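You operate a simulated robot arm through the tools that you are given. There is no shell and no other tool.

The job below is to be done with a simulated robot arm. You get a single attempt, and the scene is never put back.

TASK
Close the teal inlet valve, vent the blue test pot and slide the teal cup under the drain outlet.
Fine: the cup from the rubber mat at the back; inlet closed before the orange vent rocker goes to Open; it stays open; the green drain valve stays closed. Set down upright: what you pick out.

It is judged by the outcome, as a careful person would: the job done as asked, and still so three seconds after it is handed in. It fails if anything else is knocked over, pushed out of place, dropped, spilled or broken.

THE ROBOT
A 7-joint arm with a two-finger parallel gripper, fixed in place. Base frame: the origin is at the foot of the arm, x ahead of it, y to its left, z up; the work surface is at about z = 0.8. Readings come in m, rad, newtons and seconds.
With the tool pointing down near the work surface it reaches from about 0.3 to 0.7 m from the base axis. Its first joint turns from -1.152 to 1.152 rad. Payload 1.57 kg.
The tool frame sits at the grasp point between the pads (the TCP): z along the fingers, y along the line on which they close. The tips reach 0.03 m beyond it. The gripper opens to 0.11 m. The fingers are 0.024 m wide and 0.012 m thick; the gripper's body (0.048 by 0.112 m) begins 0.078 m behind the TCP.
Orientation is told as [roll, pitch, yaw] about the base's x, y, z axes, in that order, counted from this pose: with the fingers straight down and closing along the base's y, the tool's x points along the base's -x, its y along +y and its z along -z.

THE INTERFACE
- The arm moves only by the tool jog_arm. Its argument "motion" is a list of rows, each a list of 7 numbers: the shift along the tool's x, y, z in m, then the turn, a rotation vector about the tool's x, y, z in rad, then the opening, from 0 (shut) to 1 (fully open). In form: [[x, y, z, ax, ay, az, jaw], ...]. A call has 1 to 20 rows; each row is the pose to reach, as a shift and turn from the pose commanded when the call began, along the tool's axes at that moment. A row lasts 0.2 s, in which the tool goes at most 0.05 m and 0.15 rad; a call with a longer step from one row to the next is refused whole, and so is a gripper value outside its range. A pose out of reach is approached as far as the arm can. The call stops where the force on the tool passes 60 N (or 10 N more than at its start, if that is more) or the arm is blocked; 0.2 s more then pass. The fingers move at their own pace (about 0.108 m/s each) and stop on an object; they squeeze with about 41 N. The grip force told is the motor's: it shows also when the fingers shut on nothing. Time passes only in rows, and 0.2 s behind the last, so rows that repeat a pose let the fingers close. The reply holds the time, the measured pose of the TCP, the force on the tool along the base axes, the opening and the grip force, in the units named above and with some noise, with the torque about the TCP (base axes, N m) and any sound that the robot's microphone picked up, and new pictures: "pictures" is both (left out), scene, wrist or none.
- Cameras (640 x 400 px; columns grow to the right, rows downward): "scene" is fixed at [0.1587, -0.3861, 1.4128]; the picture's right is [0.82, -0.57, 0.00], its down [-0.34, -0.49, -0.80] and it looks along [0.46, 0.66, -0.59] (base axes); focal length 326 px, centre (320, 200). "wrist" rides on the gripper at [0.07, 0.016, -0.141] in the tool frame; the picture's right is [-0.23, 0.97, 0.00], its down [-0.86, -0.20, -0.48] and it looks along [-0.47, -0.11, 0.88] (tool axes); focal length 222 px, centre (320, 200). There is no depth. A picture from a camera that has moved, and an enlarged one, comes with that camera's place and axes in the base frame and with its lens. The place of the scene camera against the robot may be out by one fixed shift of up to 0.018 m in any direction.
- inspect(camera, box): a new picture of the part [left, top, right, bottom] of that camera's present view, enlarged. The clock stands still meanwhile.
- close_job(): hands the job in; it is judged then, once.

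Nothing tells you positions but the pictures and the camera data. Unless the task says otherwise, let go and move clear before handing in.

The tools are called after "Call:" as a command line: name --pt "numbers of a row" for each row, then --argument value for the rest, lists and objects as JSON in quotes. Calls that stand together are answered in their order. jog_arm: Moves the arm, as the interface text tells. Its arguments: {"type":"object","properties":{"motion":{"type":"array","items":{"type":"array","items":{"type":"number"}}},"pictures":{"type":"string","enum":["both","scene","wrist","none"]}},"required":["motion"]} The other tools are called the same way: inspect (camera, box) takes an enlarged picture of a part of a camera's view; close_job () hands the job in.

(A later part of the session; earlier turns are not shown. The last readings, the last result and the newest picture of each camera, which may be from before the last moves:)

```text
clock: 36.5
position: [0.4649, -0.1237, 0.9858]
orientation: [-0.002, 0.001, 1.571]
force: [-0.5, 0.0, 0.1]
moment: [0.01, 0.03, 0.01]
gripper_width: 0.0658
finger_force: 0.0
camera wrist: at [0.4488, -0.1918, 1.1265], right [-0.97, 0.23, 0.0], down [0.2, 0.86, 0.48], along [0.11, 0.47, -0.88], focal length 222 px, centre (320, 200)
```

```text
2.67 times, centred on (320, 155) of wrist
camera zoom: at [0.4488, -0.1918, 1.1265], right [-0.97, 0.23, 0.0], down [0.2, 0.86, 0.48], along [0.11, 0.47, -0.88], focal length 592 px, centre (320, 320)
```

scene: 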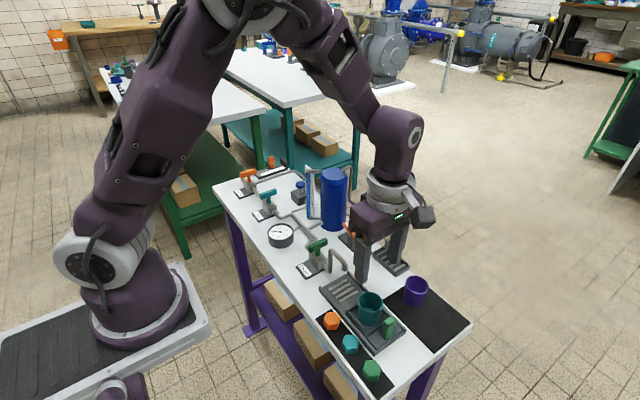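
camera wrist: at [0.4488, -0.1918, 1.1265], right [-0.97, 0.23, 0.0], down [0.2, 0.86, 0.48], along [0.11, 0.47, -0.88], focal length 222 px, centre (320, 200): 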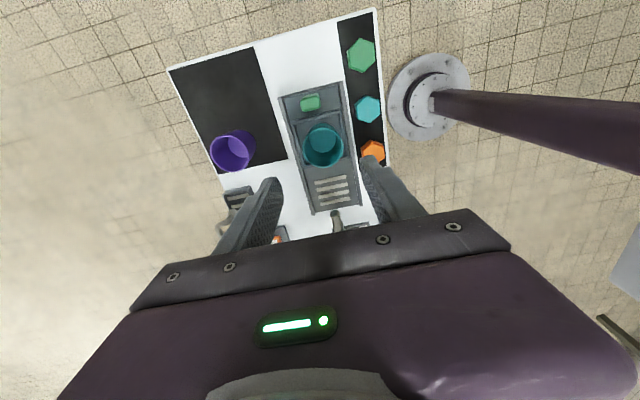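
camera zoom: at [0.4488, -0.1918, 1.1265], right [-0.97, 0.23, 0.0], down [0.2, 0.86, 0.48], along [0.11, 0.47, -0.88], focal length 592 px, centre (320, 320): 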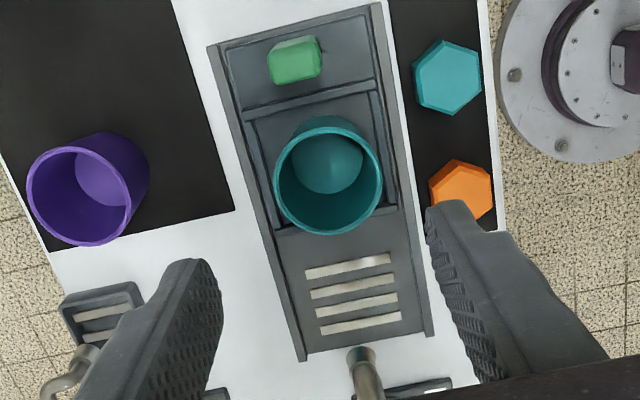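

The cup stands alone upright in the carriage at about (0.462, -0.120). The spout is at y≈-0.037, so it must slide about 0.083 m along +y. Before sliding I'll check the clearance between rim and spout.

Call:
inspect --camera "wrist" --box '[300, 190, 370, 240]'

Call:
inspect --camera "scene" --box '[315, 240, 375, 285]'

Call:
inspect --camera "scene" --box '[345, 280, 405, 350]'

```text
8.00 times, centred on (335, 215) of wrist
camera zoom: at [0.4488, -0.1918, 1.1265], right [-0.97, 0.23, 0.0], down [0.2, 0.86, 0.48], along [0.11, 0.47, -0.88], focal length 1777 px, centre (200, 80)
```

zoom: 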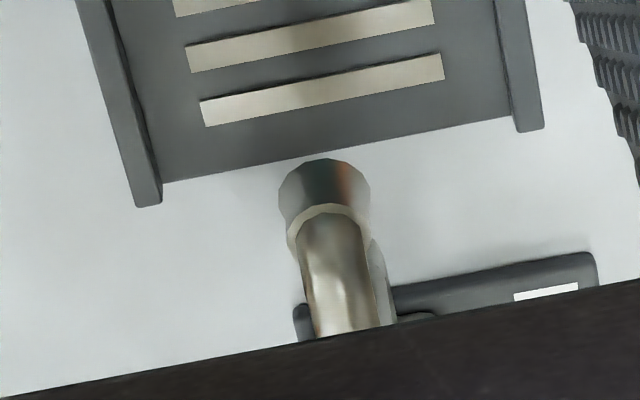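

```text
8.89 times, centred on (345, 262) of scene
camera zoom: at [0.1587, -0.3861, 1.4128], right [0.82, -0.57, 0.0], down [-0.34, -0.49, -0.8], along [0.46, 0.66, -0.59], focal length 2894 px, centre (98, -356)
```

zoom: 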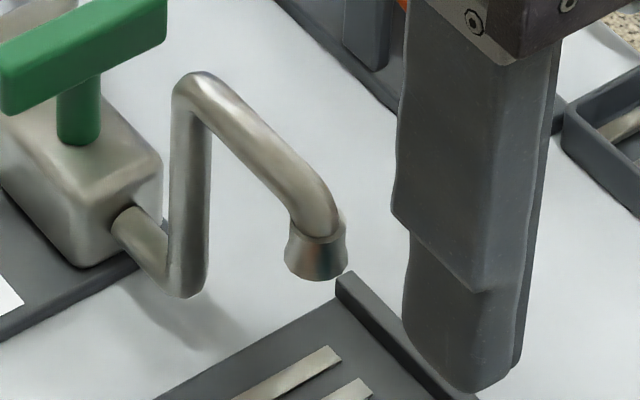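

```text
5.71 times, centred on (375, 315) of scene
camera zoom: at [0.1587, -0.3861, 1.4128], right [0.82, -0.57, 0.0], down [-0.34, -0.49, -0.8], along [0.46, 0.66, -0.59], focal length 1861 px, centre (6, -457)
```

zoom: 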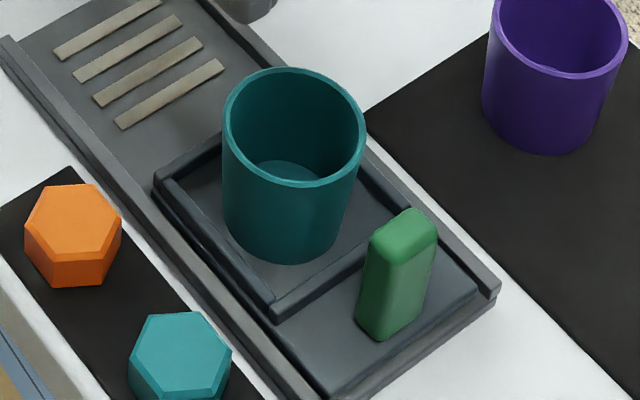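

The rim is at about z≈0.866 and the spout bottom at about 0.88, so the cup will pass beneath. I'll position over the green carriage handle at about (0.4645, -0.171) with the fingers closing along x.

Call:
jog_arm --pt "0.025 0 0 0 0 0 0.5" --pt "0.049 0 0 0 0 0 0.45" --pt "0.049 0 0.035 0 0 0 0.45" --pt "0.049 0 0.07 0 0 0 0.45" --pt "0.049 0 0.08 0 0 0 0.45" --pictures "both"

Call:
inspect --camera "scene" --box '[320, 250, 420, 340]'

Call:
inspect --camera "wrist" --box '[240, 80, 400, 230]'

```text
clock: 37.7
position: [0.4647, -0.1699, 0.9043]
orientation: [0.0, 0.001, 1.573]
force: [-0.1, -0.2, 0.1]
moment: [-0.02, -0.01, 0.02]
gripper_width: 0.0497
finger_force: 0.0
camera wrist: at [0.4486, -0.2398, 1.0454], right [-0.97, 0.23, 0.0], down [0.2, 0.86, 0.48], along [0.11, 0.47, -0.88], focal length 222 px, centre (320, 200)
```

scene: 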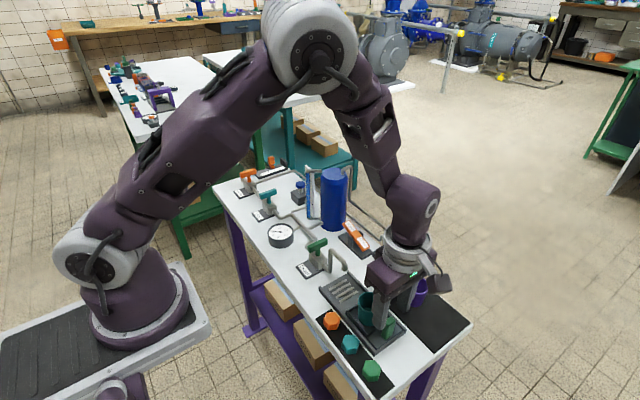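
wrist: 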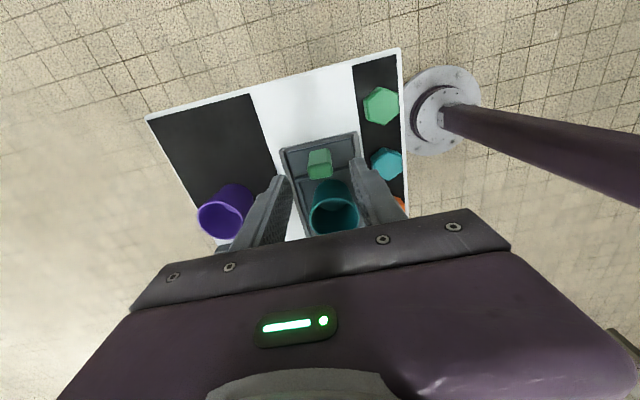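

```text
4.44 times, centred on (370, 295) of scene
camera zoom: at [0.1587, -0.3861, 1.4128], right [0.82, -0.57, 0.0], down [-0.34, -0.49, -0.8], along [0.46, 0.66, -0.59], focal length 1447 px, centre (98, -222)
```

zoom: 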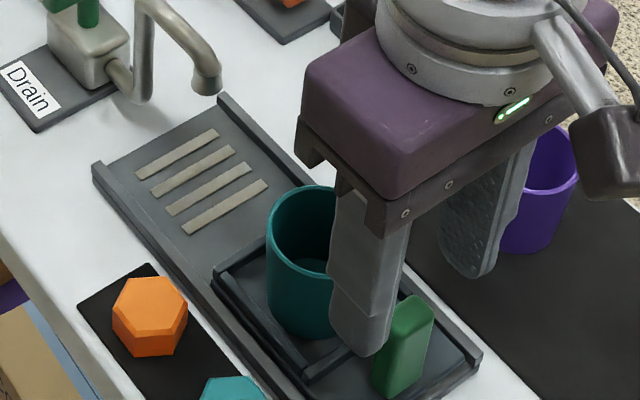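

```text
2.67 times, centred on (320, 155) of wrist
camera zoom: at [0.4486, -0.2398, 1.0454], right [-0.97, 0.23, 0.0], down [0.2, 0.86, 0.48], along [0.11, 0.47, -0.88], focal length 592 px, centre (320, 320)
```

zoom: 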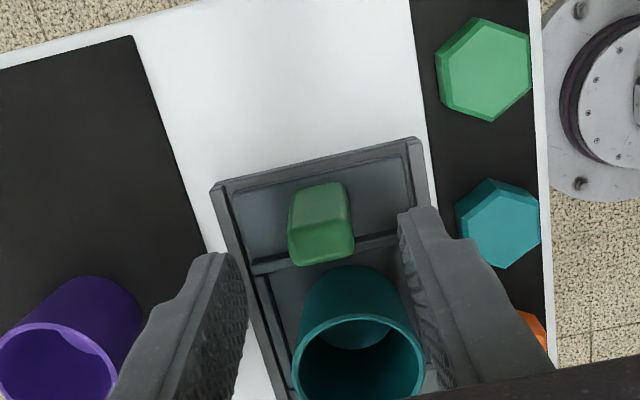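

The handle is centred under the fingers at about (0.4647, -0.169), top z≈0.855. I'll descend and grip it.

Call:
jog_arm --pt "0 0 0.02 0 0 0 0.45" --pt "0 0 0.038 0 0 0 0.45" --pt "0 0 0.05 0 0 0 0.45" --pt "0 0 0.05 0 0 0 0.3" --pt "0 0 0.05 0 0 0 0.15" --pt "0 0 0.05 0 0 0 0.1" --pictures "both"

Call:
inspect --camera "scene" --box '[320, 250, 420, 340]'

Call:
inspect --camera "wrist" --box '[240, 80, 400, 230]'

```text
clock: 39.1
position: [0.4651, -0.1709, 0.8556]
orientation: [-0.006, 0.0, 1.575]
force: [19.5, -1.8, -5.7]
moment: [-0.21, 0.86, -0.16]
gripper_width: 0.0219
finger_force: 34.7
camera wrist: at [0.448, -0.2395, 0.9962], right [-0.97, 0.22, -0.01], down [0.19, 0.86, 0.48], along [0.11, 0.47, -0.88], focal length 222 px, centre (320, 200)
```

scene: 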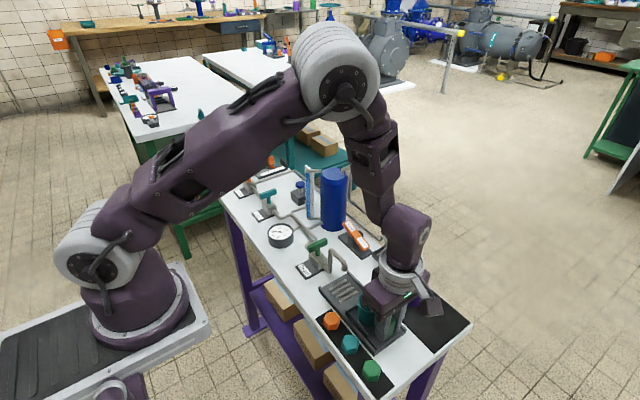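
wrist: 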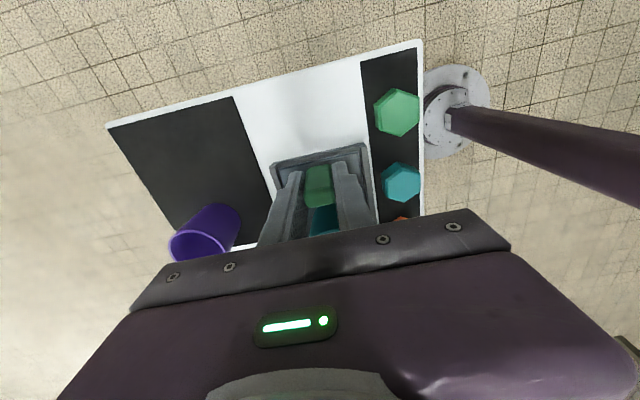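

```text
4.44 times, centred on (370, 295) of scene
camera zoom: at [0.1593, -0.3862, 1.4128], right [0.82, -0.57, 0.0], down [-0.34, -0.49, -0.8], along [0.46, 0.66, -0.59], focal length 1447 px, centre (98, -222)
```

zoom: 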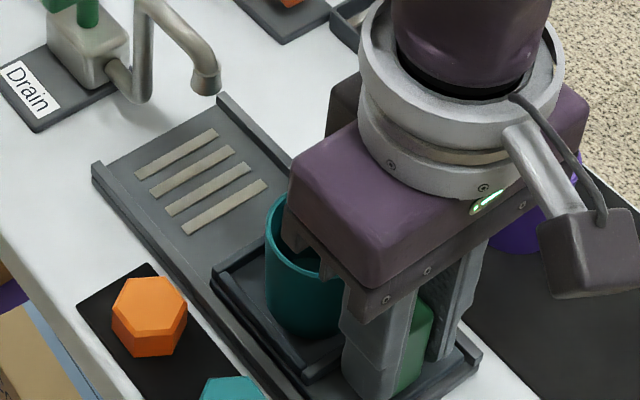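

```text
2.67 times, centred on (320, 155) of wrist
camera zoom: at [0.448, -0.2395, 0.9962], right [-0.97, 0.22, -0.01], down [0.19, 0.86, 0.48], along [0.11, 0.47, -0.88], focal length 592 px, centre (320, 320)
```

zoom: 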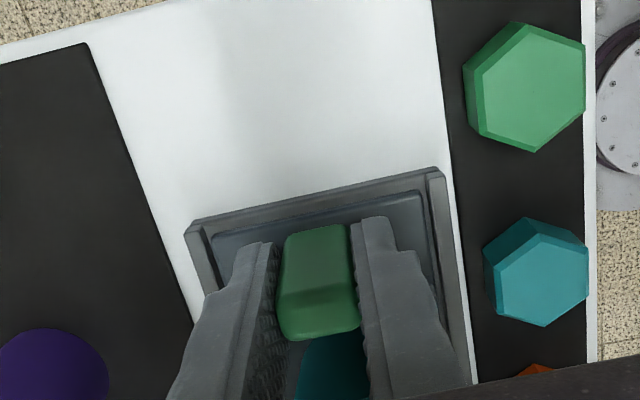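

The handle is gripped, with some side force because I'm slightly off-centre in x. I'll relieve that before sliding.

Call:
jog_arm --pt "0 -0.001 0 0 0 0 0.1" --pt "0 -0.0015 0 0 0 0 0.1" --pictures "none"

```text
clock: 39.7
position: [0.4663, -0.171, 0.8553]
orientation: [0.001, -0.001, 1.572]
force: [6.1, 1.0, -7.5]
moment: [0.33, -0.55, 0.09]
gripper_width: 0.0219
finger_force: 34.8
```

Call:
jog_arm --pt "-0.002 0 0 0 0 0 0.1" --pt "-0.005 0 0 0 0 0 0.1" --pt "-0.009 0 0 0 0 0 0.1" --pt "-0.013 0 0 0 0 0 0.1" --pt "-0.017 0 0 0 0 0 0.1" --pt "-0.02 0 0 0 0 0 0.1" --pictures "both"

Call:
inspect --camera "scene" --box '[320, 250, 420, 340]'

```text
clock: 41.1
position: [0.4654, -0.1515, 0.855]
orientation: [0.001, 0.001, 1.573]
force: [-4.5, -1.0, -14.9]
moment: [-0.94, -0.45, -0.16]
gripper_width: 0.0219
finger_force: 35.0
camera wrist: at [0.4487, -0.2191, 0.9964], right [-0.97, 0.23, 0.0], down [0.2, 0.86, 0.48], along [0.11, 0.47, -0.88], focal length 222 px, centre (320, 200)
```

scene: 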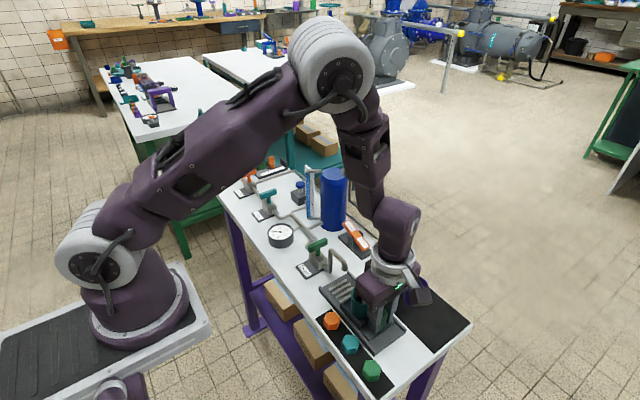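
wrist: 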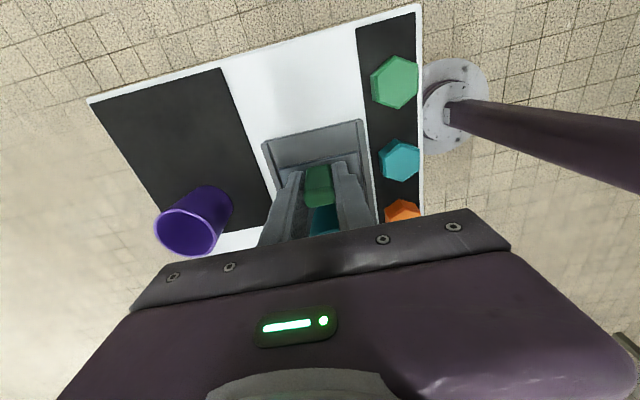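

```text
4.44 times, centred on (370, 295) of scene
camera zoom: at [0.1588, -0.3862, 1.4128], right [0.82, -0.57, 0.0], down [-0.34, -0.49, -0.8], along [0.46, 0.66, -0.59], focal length 1447 px, centre (98, -222)
```

zoom: 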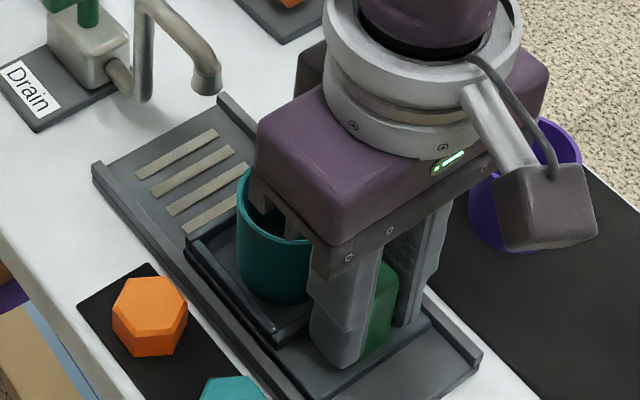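

The carriage and cup slide together steadily. I'll continue with a slight downward correction to ease the vertical load.

Call:
jog_arm --pt "-0.003 0 0.0004 0 0 0 0.1" --pt "-0.007 0 0.0005 0 0 0 0.1" --pt "-0.011 0 0.0005 0 0 0 0.1" --pt "-0.015 0 0.0005 0 0 0 0.1" --pt "-0.019 0 0.0005 0 0 0 0.1" --pt "-0.023 0 0.0005 0 0 0 0.1" --pt "-0.027 0 0.0005 0 0 0 0.1" --pt "-0.03 0 0.0005 0 0 0 0.1" --pictures "both"

Call:
inspect --camera "scene" --box '[320, 240, 420, 330]'

```text
clock: 42.9
position: [0.465, -0.1198, 0.8564]
orientation: [0.0, 0.0, 1.573]
force: [-18.2, -0.3, 17.3]
moment: [-0.86, 0.1, -0.1]
gripper_width: 0.0219
finger_force: 35.3
camera wrist: at [0.4487, -0.1876, 0.9962], right [-0.97, 0.23, 0.0], down [0.2, 0.86, 0.48], along [0.11, 0.47, -0.88], focal length 222 px, centre (320, 200)
```

scene: 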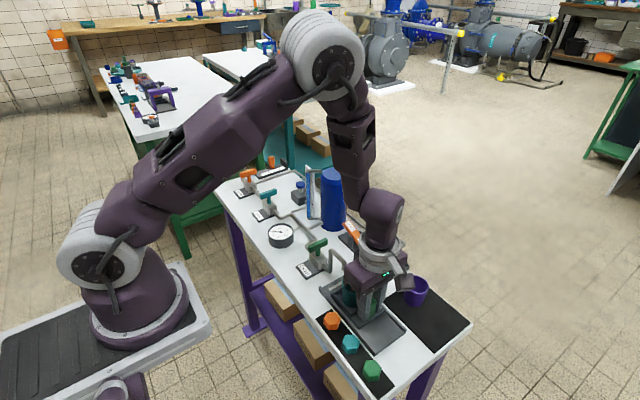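
wrist: 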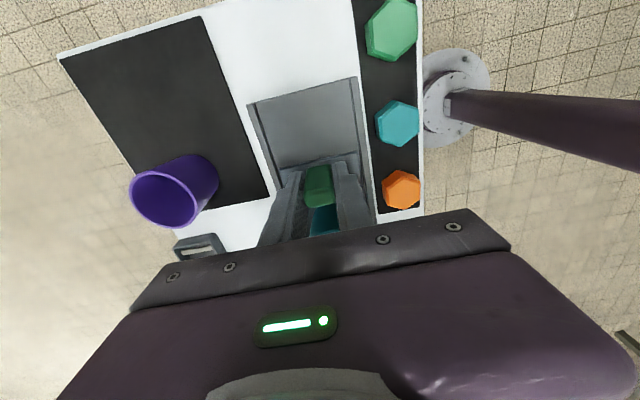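

```text
4.44 times, centred on (370, 285) of scene
camera zoom: at [0.158, -0.3861, 1.413], right [0.82, -0.57, 0.0], down [-0.34, -0.49, -0.8], along [0.46, 0.66, -0.59], focal length 1447 px, centre (98, -178)
```

zoom: 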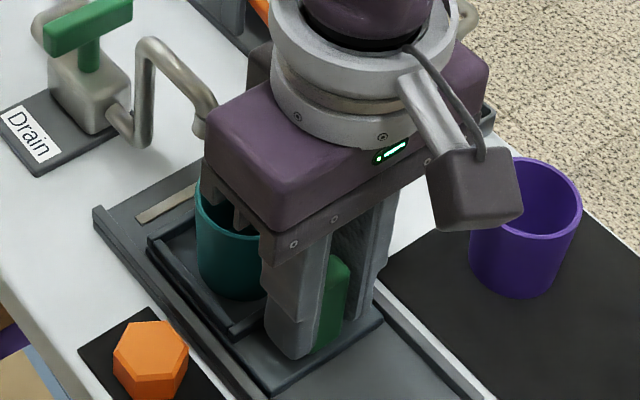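

Call:
jog_arm --pt "0 0.0012 -0.0005 0 0 0 0.1" --pt "-0.003 0.0013 -0.0005 0 0 0 0.1" --pt "-0.007 0.0013 -0.0005 0 0 0 0.1" --pt "-0.011 0.0013 -0.0005 0 0 0 0.1" --pt "-0.015 0.0013 -0.0005 0 0 0 0.1" --pt "-0.019 0.0013 -0.0005 0 0 0 0.1" --pictures "both"

Call:
inspect --camera "scene" --box '[310, 230, 410, 320]'

Call:
inspect --camera "wrist" --box '[240, 80, 400, 230]'

```text
clock: 44.3
position: [0.4652, -0.1011, 0.8553]
orientation: [-0.003, -0.002, 1.573]
force: [13.4, -1.4, -28.9]
moment: [0.24, 0.9, -0.21]
gripper_width: 0.0219
finger_force: 34.5
camera wrist: at [0.4481, -0.1697, 0.997], right [-0.97, 0.22, 0.0], down [0.2, 0.86, 0.48], along [0.11, 0.47, -0.88], focal length 222 px, centre (320, 200)
```

scene: 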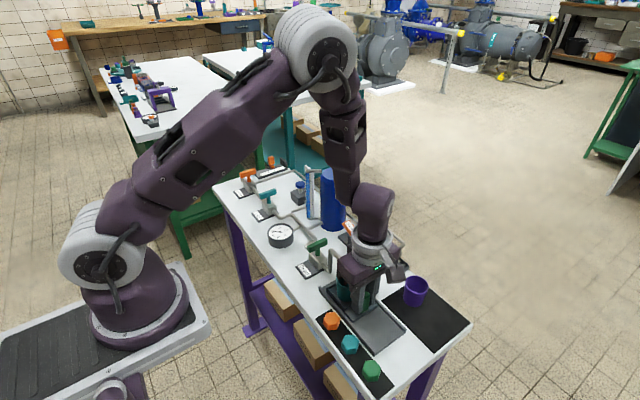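
wrist: 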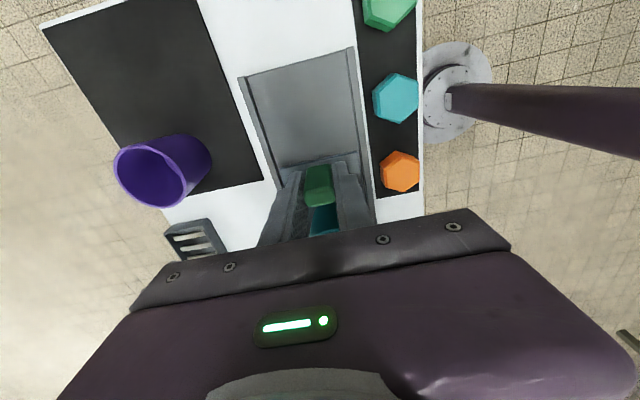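

```text
4.44 times, centred on (360, 275) of scene
camera zoom: at [0.1594, -0.3862, 1.4127], right [0.82, -0.57, 0.0], down [-0.34, -0.49, -0.8], along [0.46, 0.66, -0.59], focal length 1447 px, centre (142, -133)
```

zoom: 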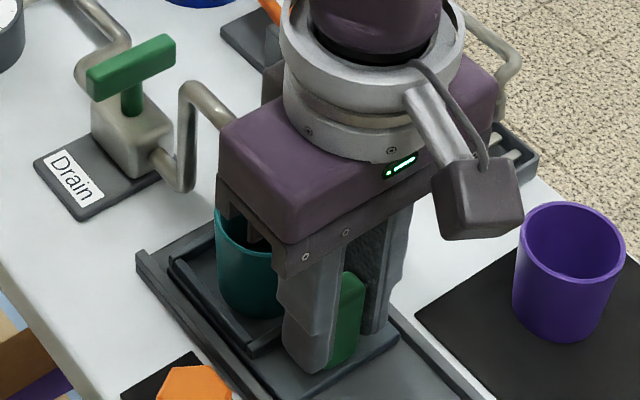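

```text
2.67 times, centred on (320, 155) of wrist
camera zoom: at [0.4481, -0.1697, 0.997], right [-0.97, 0.22, 0.0], down [0.2, 0.86, 0.48], along [0.11, 0.47, -0.88], focal length 592 px, centre (320, 320)
```

zoom: 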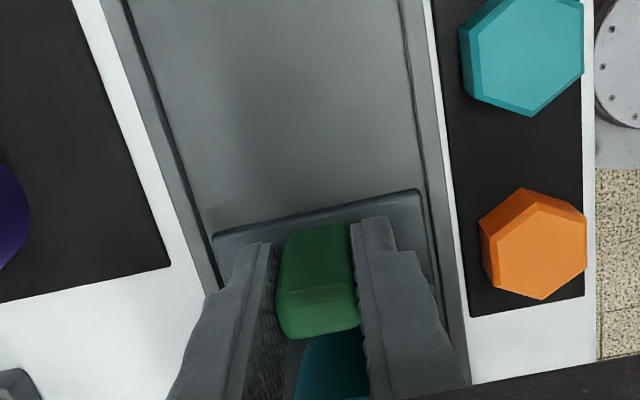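

Slid about 0.070 m so far, with the cup upright at y≈-0.050. About 12 mm remain to be centred under the spout.

Call:
jog_arm --pt "0 -0.0006 0.0006 0 0 0 0.1" --pt "-0.002 -0.0006 0.0006 0 0 0 0.1" --pt "-0.005 -0.0006 0.0006 0 0 0 0.1" --pt "-0.008 -0.0006 0.0006 0 0 0 0.1" --pt "-0.011 -0.0006 0.0006 0 0 0 0.1" --pictures "both"

Call:
inspect --camera "scene" --box '[310, 230, 410, 320]'

```text
clock: 45.5
position: [0.4646, -0.0894, 0.8543]
orientation: [-0.002, -0.001, 1.572]
force: [3.0, -1.2, 28.5]
moment: [-0.11, 0.78, -0.15]
gripper_width: 0.0221
finger_force: 34.3
camera wrist: at [0.4481, -0.1585, 0.9957], right [-0.97, 0.23, 0.0], down [0.2, 0.86, 0.48], along [0.11, 0.47, -0.88], focal length 222 px, centre (320, 200)
```

scene: 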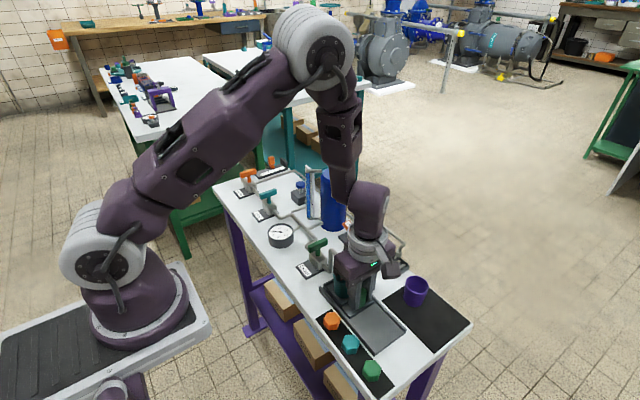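
wrist: 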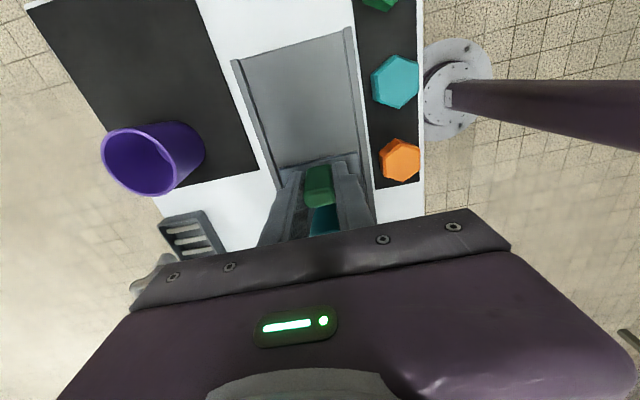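

```text
4.44 times, centred on (360, 275) of scene
camera zoom: at [0.1583, -0.3861, 1.4129], right [0.82, -0.57, 0.0], down [-0.34, -0.49, -0.8], along [0.46, 0.66, -0.59], focal length 1447 px, centre (142, -133)
```

zoom: 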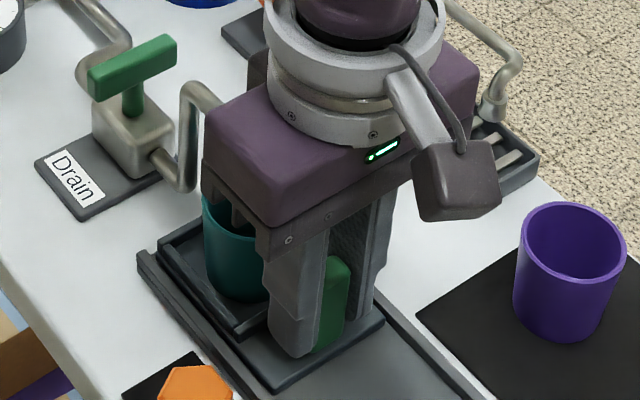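

The carriage has moved about 0.082 m, which should put the cup under the spout. I'll release the handle, rise, and back off to verify.

Call:
jog_arm --pt "0 0 -0.0006 0 0 0 0.1" --pt "0 0 -0.0006 0 0 0 0.3" --pt "0 0 -0.0006 0 0 0 0.42" --pt "0 0 -0.0006 0 0 0 0.42" --pt "0 0 -0.02 0 0 0 0.42" --pt "0.005 0 -0.05 0 0 0 0.42" --pt "0.03 0 -0.085 0 0 0 0.42" --pt "0.06 0 -0.11 0 0 0 0.42" --pt "0.09 0 -0.12 0 0 0 0.42" --pictures "both"

Call:
inspect --camera "scene" --box '[305, 230, 405, 320]'

Call:
inspect --camera "wrist" --box '[240, 80, 400, 230]'

```text
clock: 47.5
position: [0.4635, -0.1805, 0.9727]
orientation: [-0.002, 0.0, 1.572]
force: [0.9, 0.1, 0.0]
moment: [-0.01, 0.0, 0.01]
gripper_width: 0.0463
finger_force: 0.1
camera wrist: at [0.4463, -0.2491, 1.1137], right [-0.97, 0.23, 0.0], down [0.2, 0.86, 0.48], along [0.11, 0.47, -0.88], focal length 222 px, centre (320, 200)
```

scene: 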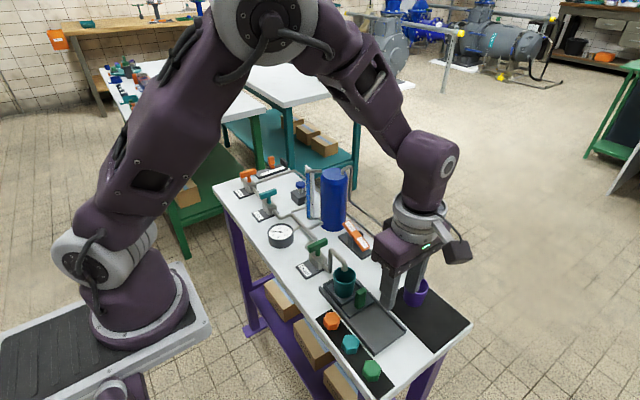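
wrist: 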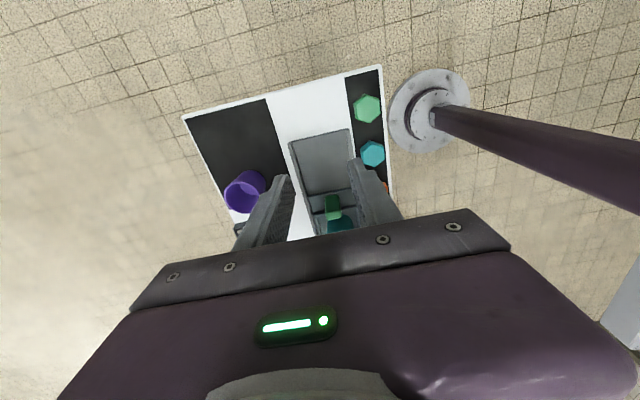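

```text
4.44 times, centred on (355, 275) of scene
camera zoom: at [0.1587, -0.3861, 1.4128], right [0.82, -0.57, 0.0], down [-0.34, -0.49, -0.8], along [0.46, 0.66, -0.59], focal length 1447 px, centre (164, -133)
```

zoom: 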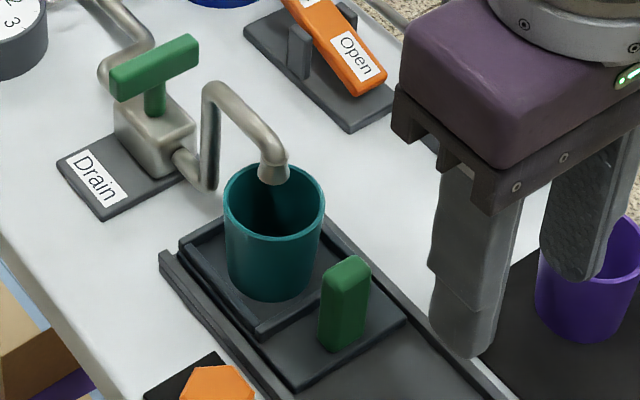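

```text
2.67 times, centred on (320, 155) of wrist
camera zoom: at [0.4463, -0.2491, 1.1137], right [-0.97, 0.23, 0.0], down [0.2, 0.86, 0.48], along [0.11, 0.47, -0.88], focal length 592 px, centre (320, 320)
```

zoom: 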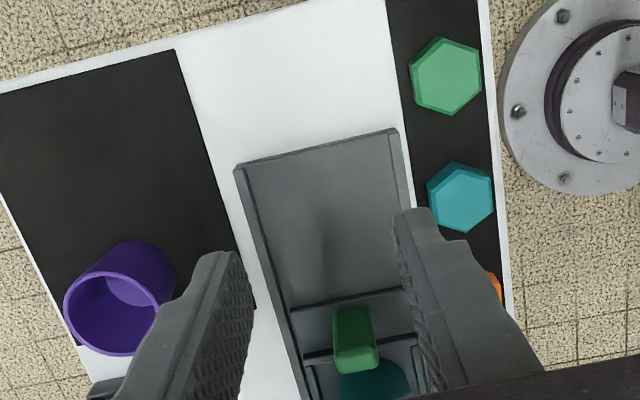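

The cup looks centred beneath the spout. I'll rise and take an independent wrist-camera view from the front to confirm, and check everything else at the same time.

Call:
jog_arm --pt "0 0 -0.04 0 0 0.1 0.7" --pt "0 0 -0.08 0 0 0.2 1" --pt "0 0 -0.11 0 0 0.32 1" --pt "-0.013 0.004 -0.11 0 0 0.46 1" --pt "-0.026 0.008 -0.11 0 0 0.6 1" --pt "-0.04 0.012 -0.11 0 0 0.74 1" --pt "-0.055 0.016 -0.11 0 0 0.88 1" --pt "-0.07 0.02 -0.11 0 0 1.02 1" --pt "-0.085 0.026 -0.11 0 0 1.16 1" --pt "-0.1 0.032 -0.11 0 0 1.3 1" --pt "-0.115 0.038 -0.11 0 0 1.44 1" --pt "-0.13 0.044 -0.11 0 0 1.57 1" --pictures "both"

Call:
inspect --camera "wrist" --box '[230, 80, 410, 220]'

Call:
inspect --camera "scene" --box '[290, 220, 450, 350]'

Call:
inspect --camera "scene" --box '[220, 160, 380, 280]'

```text
clock: 50.1
position: [0.4202, -0.0494, 1.0857]
orientation: [-0.001, -0.001, 0.0]
force: [0.3, 0.4, 0.6]
moment: [0.0, 0.0, -0.02]
gripper_width: 0.11
finger_force: 0.0
camera wrist: at [0.3501, -0.0319, 1.2263], right [0.23, 0.97, 0.0], down [0.85, -0.2, 0.48], along [0.47, -0.11, -0.88], focal length 222 px, centre (320, 200)
```

scene: 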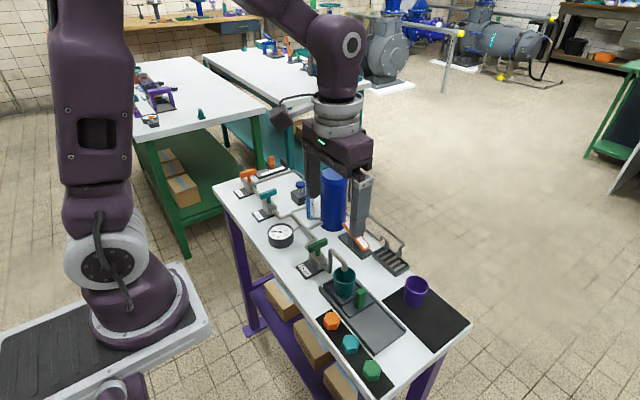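
wrist: 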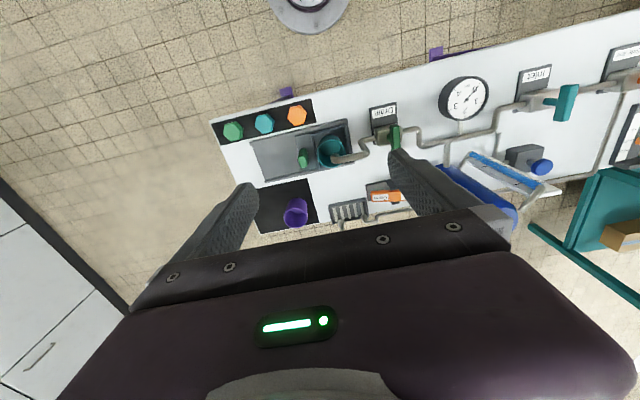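

```text
2.86 times, centred on (320, 150) of wrist
camera zoom: at [0.3501, -0.0319, 1.2263], right [0.23, 0.97, 0.0], down [0.85, -0.2, 0.48], along [0.47, -0.11, -0.88], focal length 635 px, centre (320, 343)
```

zoom: 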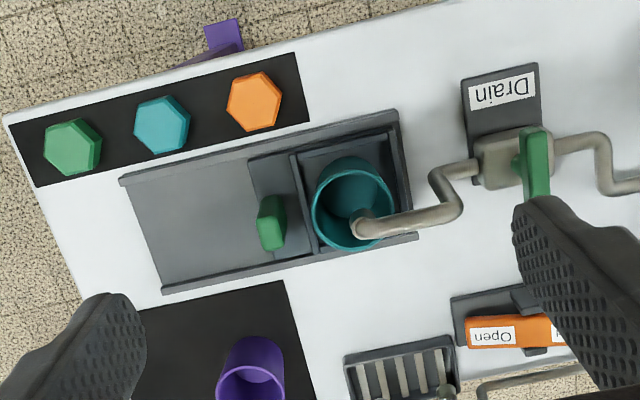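

```text
3.08 times, centred on (370, 285) of scene
camera zoom: at [0.1587, -0.3861, 1.4128], right [0.82, -0.57, 0.0], down [-0.34, -0.49, -0.8], along [0.46, 0.66, -0.59], focal length 1002 px, centre (166, -62)
```

zoom: 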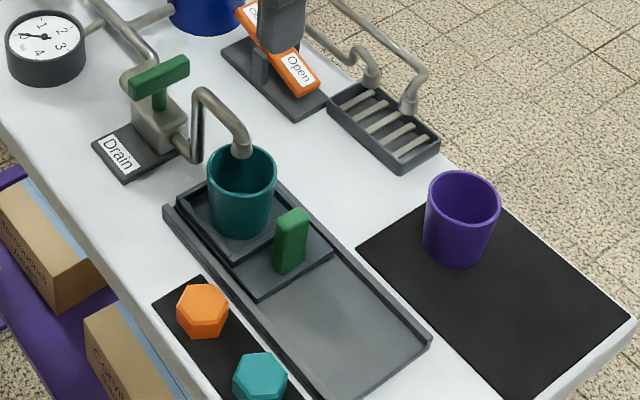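

```text
3.33 times, centred on (300, 220) of scene
camera zoom: at [0.1587, -0.3861, 1.4128], right [0.82, -0.57, 0.0], down [-0.34, -0.49, -0.8], along [0.46, 0.66, -0.59], focal length 1085 px, centre (387, 133)
```

zoom: 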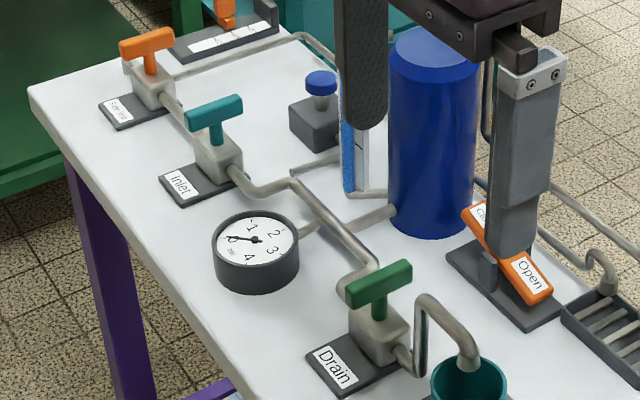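

Call:
inspect --camera "wrist" --box '[295, 110, 375, 175]'

Call:
inspect --camera "scene" --box '[315, 245, 375, 310]'

```text
6.15 times, centred on (335, 142) of wrist
camera zoom: at [0.3501, -0.0319, 1.2263], right [0.23, 0.97, 0.0], down [0.85, -0.2, 0.48], along [0.47, -0.11, -0.88], focal length 1367 px, centre (228, 554)
```

zoom: 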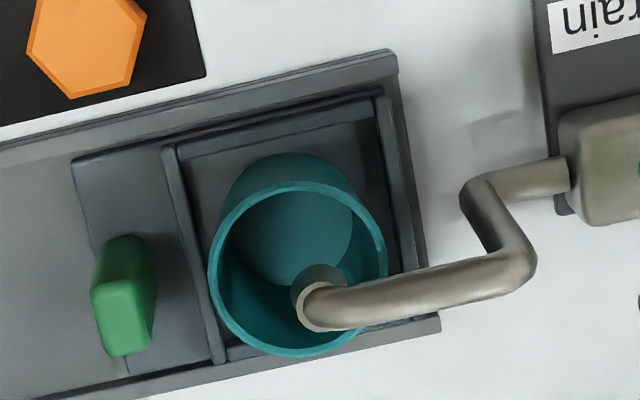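

```text
6.15 times, centred on (345, 278) of scene
camera zoom: at [0.1587, -0.3861, 1.4128], right [0.82, -0.57, 0.0], down [-0.34, -0.49, -0.8], along [0.46, 0.66, -0.59], focal length 2004 px, centre (166, -277)
```

zoom: 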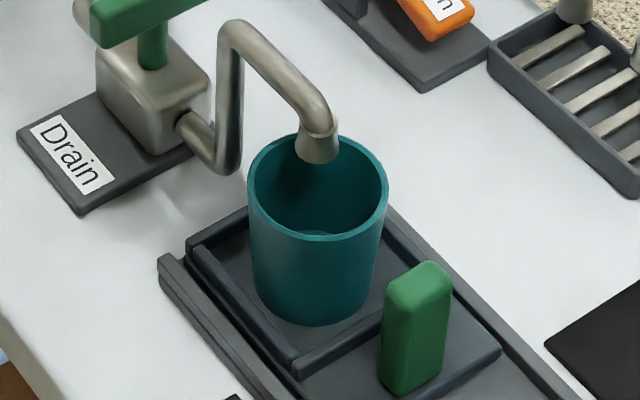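

From this view the cup is about 5 mm short of dead centre under the spout, and the carriage nearly reaches the tray's end. I'll nudge the handle from behind with closed fingers, gently, to centre it or reach its stop.

Call:
jog_arm --pt "-0.015 -0.025 0 0 0 0 0.7" --pt "-0.03 -0.05 0 0 0 0 0.4" --pt "-0.044 -0.0726 0.01 0 0 0 0" --pt "-0.044 -0.0726 0.05 0 0 0 0" --pt "-0.044 -0.0726 0.09 0 0 0 0" --pt "-0.044 -0.0726 0.13 0 0 0 0" --pt "-0.044 -0.0726 0.165 0 0 0 0" --pt "-0.044 -0.0726 0.185 0 0 0 0" --pictures "both"

Call:
inspect --camera "scene" --box '[310, 230, 410, 320]'

Call:
inspect --camera "wrist" --box '[250, 80, 410, 220]'

```text
clock: 51.9
position: [0.4647, -0.1225, 0.9013]
orientation: [-0.002, -0.001, 0.003]
force: [0.3, -0.1, 0.0]
moment: [-0.02, 0.02, 0.02]
gripper_width: 0.0001
finger_force: 21.0
camera wrist: at [0.3937, -0.1054, 1.0425], right [0.22, 0.97, 0.0], down [0.85, -0.2, 0.48], along [0.47, -0.11, -0.88], focal length 222 px, centre (320, 200)
```

scene: 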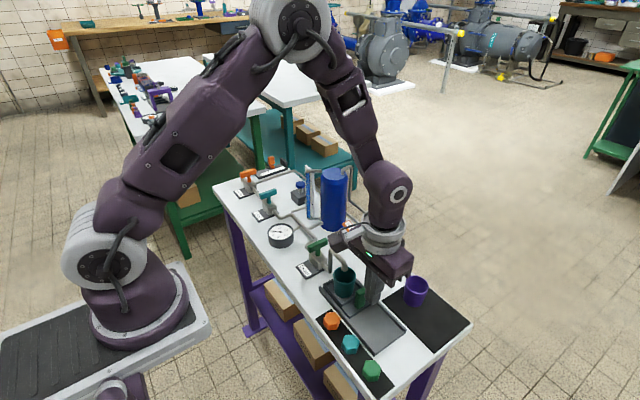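
wrist: 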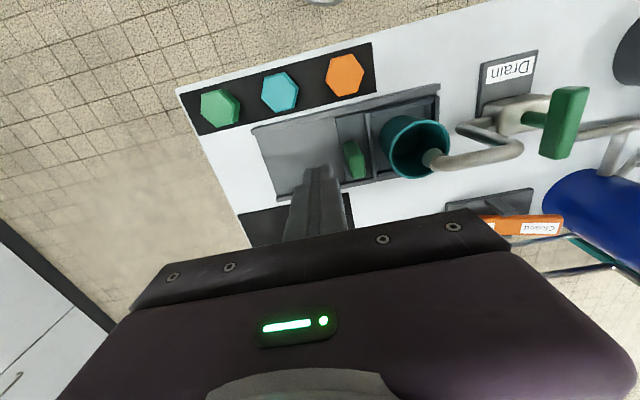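

```text
4.44 times, centred on (360, 275) of scene
camera zoom: at [0.1587, -0.3861, 1.4128], right [0.82, -0.57, 0.0], down [-0.34, -0.49, -0.8], along [0.46, 0.66, -0.59], focal length 1447 px, centre (142, -133)
```

zoom: 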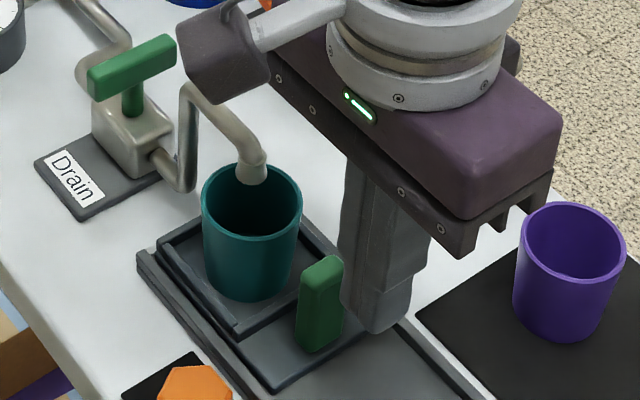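

```text
2.86 times, centred on (330, 150) of wrist
camera zoom: at [0.3937, -0.1054, 1.0425], right [0.22, 0.97, 0.0], down [0.85, -0.2, 0.48], along [0.47, -0.11, -0.88], focal length 635 px, centre (291, 343)
```

zoom: 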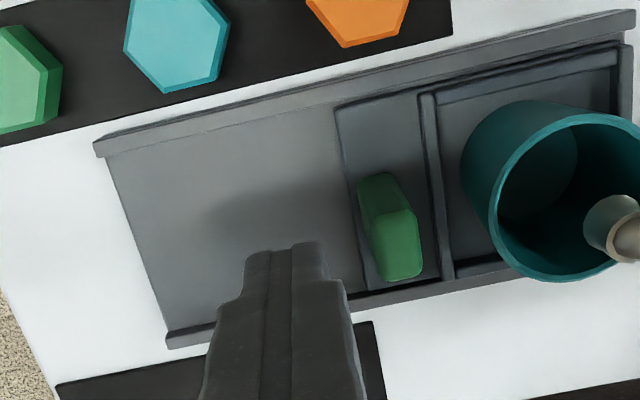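

Call:
jog_arm --pt "0 0 0.02 0 0 0 0" --pt "0 0 0.039 0 0 0 0" --pt "0 0.005 0.039 0 0 0 0" --pt "0 0.01 0.039 0 0 0 0" --pt "0 0.013 0.039 0 0 0 0" --pt "0 0.015 0.039 0 0 0 0" --pictures "both"

Call:
inspect --camera "scene" --box '[310, 230, 410, 320]'

Call:
inspect --camera "wrist" --box '[280, 80, 440, 220]'

```text
clock: 53.3
position: [0.4647, -0.1085, 0.8611]
orientation: [0.0, -0.002, 0.003]
force: [-0.3, -0.6, 0.3]
moment: [0.0, 0.0, -0.01]
gripper_width: 0.0
finger_force: 21.2
camera wrist: at [0.3942, -0.0902, 1.0021], right [0.23, 0.97, 0.0], down [0.85, -0.2, 0.48], along [0.47, -0.11, -0.88], focal length 222 px, centre (320, 200)
```

scene: 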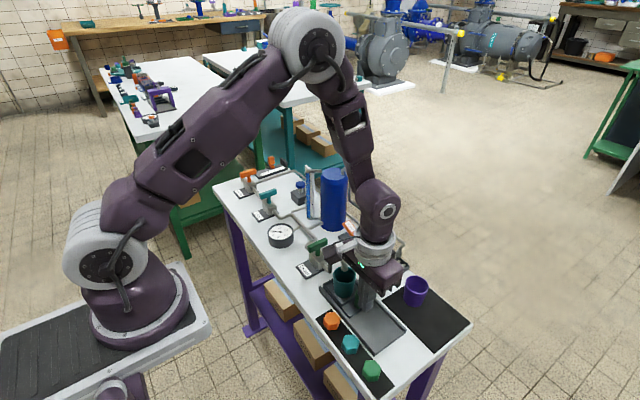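
wrist: 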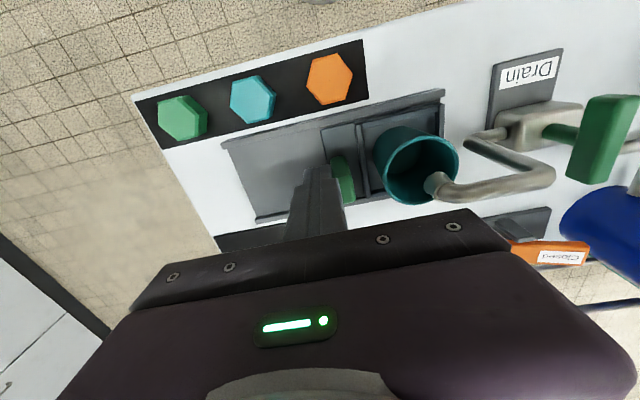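

```text
4.44 times, centred on (360, 275) of scene
camera zoom: at [0.1586, -0.3862, 1.4128], right [0.82, -0.57, 0.0], down [-0.34, -0.49, -0.8], along [0.46, 0.66, -0.59], focal length 1447 px, centre (142, -133)
```

zoom: 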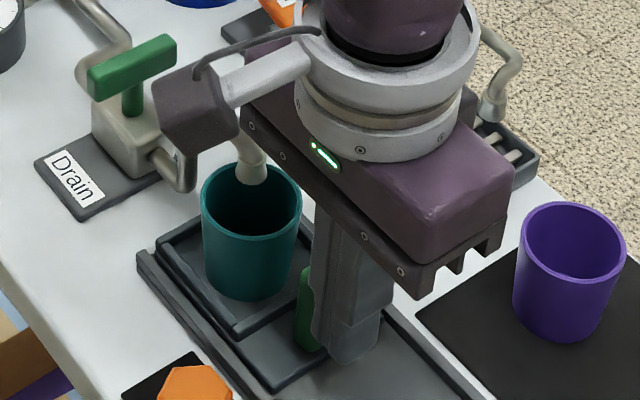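

```text
2.86 times, centred on (360, 150) of wrist
camera zoom: at [0.3942, -0.0902, 1.0021], right [0.23, 0.97, 0.0], down [0.85, -0.2, 0.48], along [0.47, -0.11, -0.88], focal length 635 px, centre (206, 343)
```

zoom: 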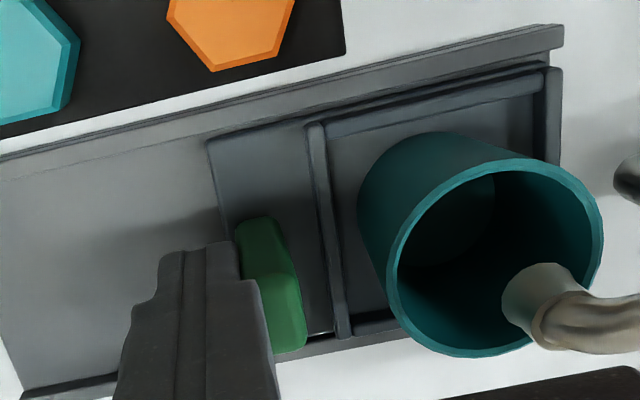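

Call:
jog_arm --pt "0 0.001 0 0 0 0 0" --pt "0 0.002 0 0 0 0 0" --pt "0 0.003 0 0 0 0 0" --pt "0 0.004 0 0 0 0 0" --pictures "none"

```text
clock: 54.3
position: [0.4652, -0.1034, 0.8607]
orientation: [-0.001, -0.004, 0.001]
force: [4.4, -5.9, 1.9]
moment: [-0.02, -0.05, -0.08]
gripper_width: 0.0
finger_force: 21.2
```

Call:
jog_arm --pt "0 0.0007 0 0 0 0 0" --pt "0 0.0014 0 0 0 0 0" --pt "0 0.002 0 0 0 0 0" --pictures "both"

Call:
inspect --camera "wrist" --box '[280, 80, 440, 220]'

Call:
inspect --camera "scene" --box '[310, 230, 410, 320]'

```text
clock: 55.1
position: [0.4657, -0.1033, 0.8606]
orientation: [-0.002, -0.001, 0.0]
force: [5.1, -28.8, -3.6]
moment: [-0.34, -0.09, -0.07]
gripper_width: 0.0003
finger_force: 20.9
camera wrist: at [0.395, -0.0859, 1.0017], right [0.23, 0.97, 0.0], down [0.85, -0.2, 0.48], along [0.47, -0.11, -0.88], focal length 222 px, centre (320, 200)
```

scene: 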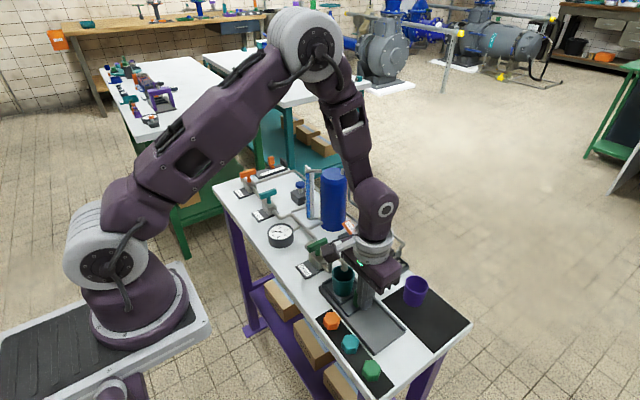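
wrist: 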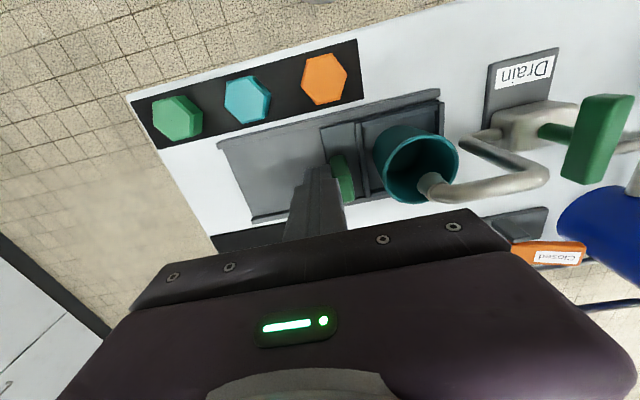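

```text
2.86 times, centred on (360, 150) of wrist
camera zoom: at [0.395, -0.0859, 1.0017], right [0.23, 0.97, 0.0], down [0.85, -0.2, 0.48], along [0.47, -0.11, -0.88], focal length 635 px, centre (206, 343)
```

zoom: 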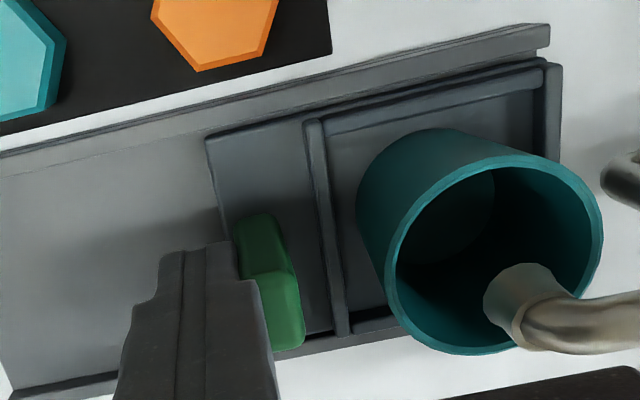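

```text
4.44 times, centred on (360, 275) of scene
camera zoom: at [0.1588, -0.3868, 1.4126], right [0.82, -0.57, 0.0], down [-0.34, -0.49, -0.8], along [0.46, 0.66, -0.59], focal length 1447 px, centre (142, -133)
```

zoom: 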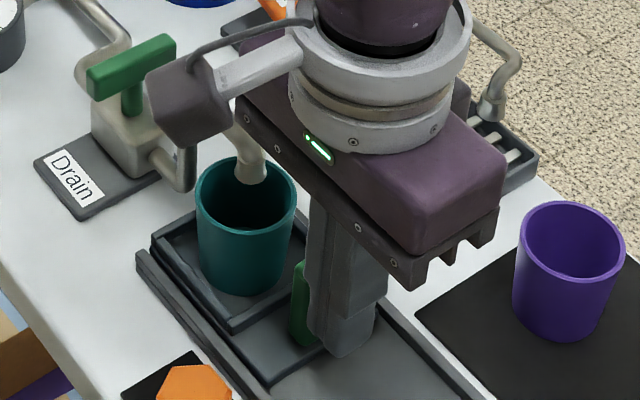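

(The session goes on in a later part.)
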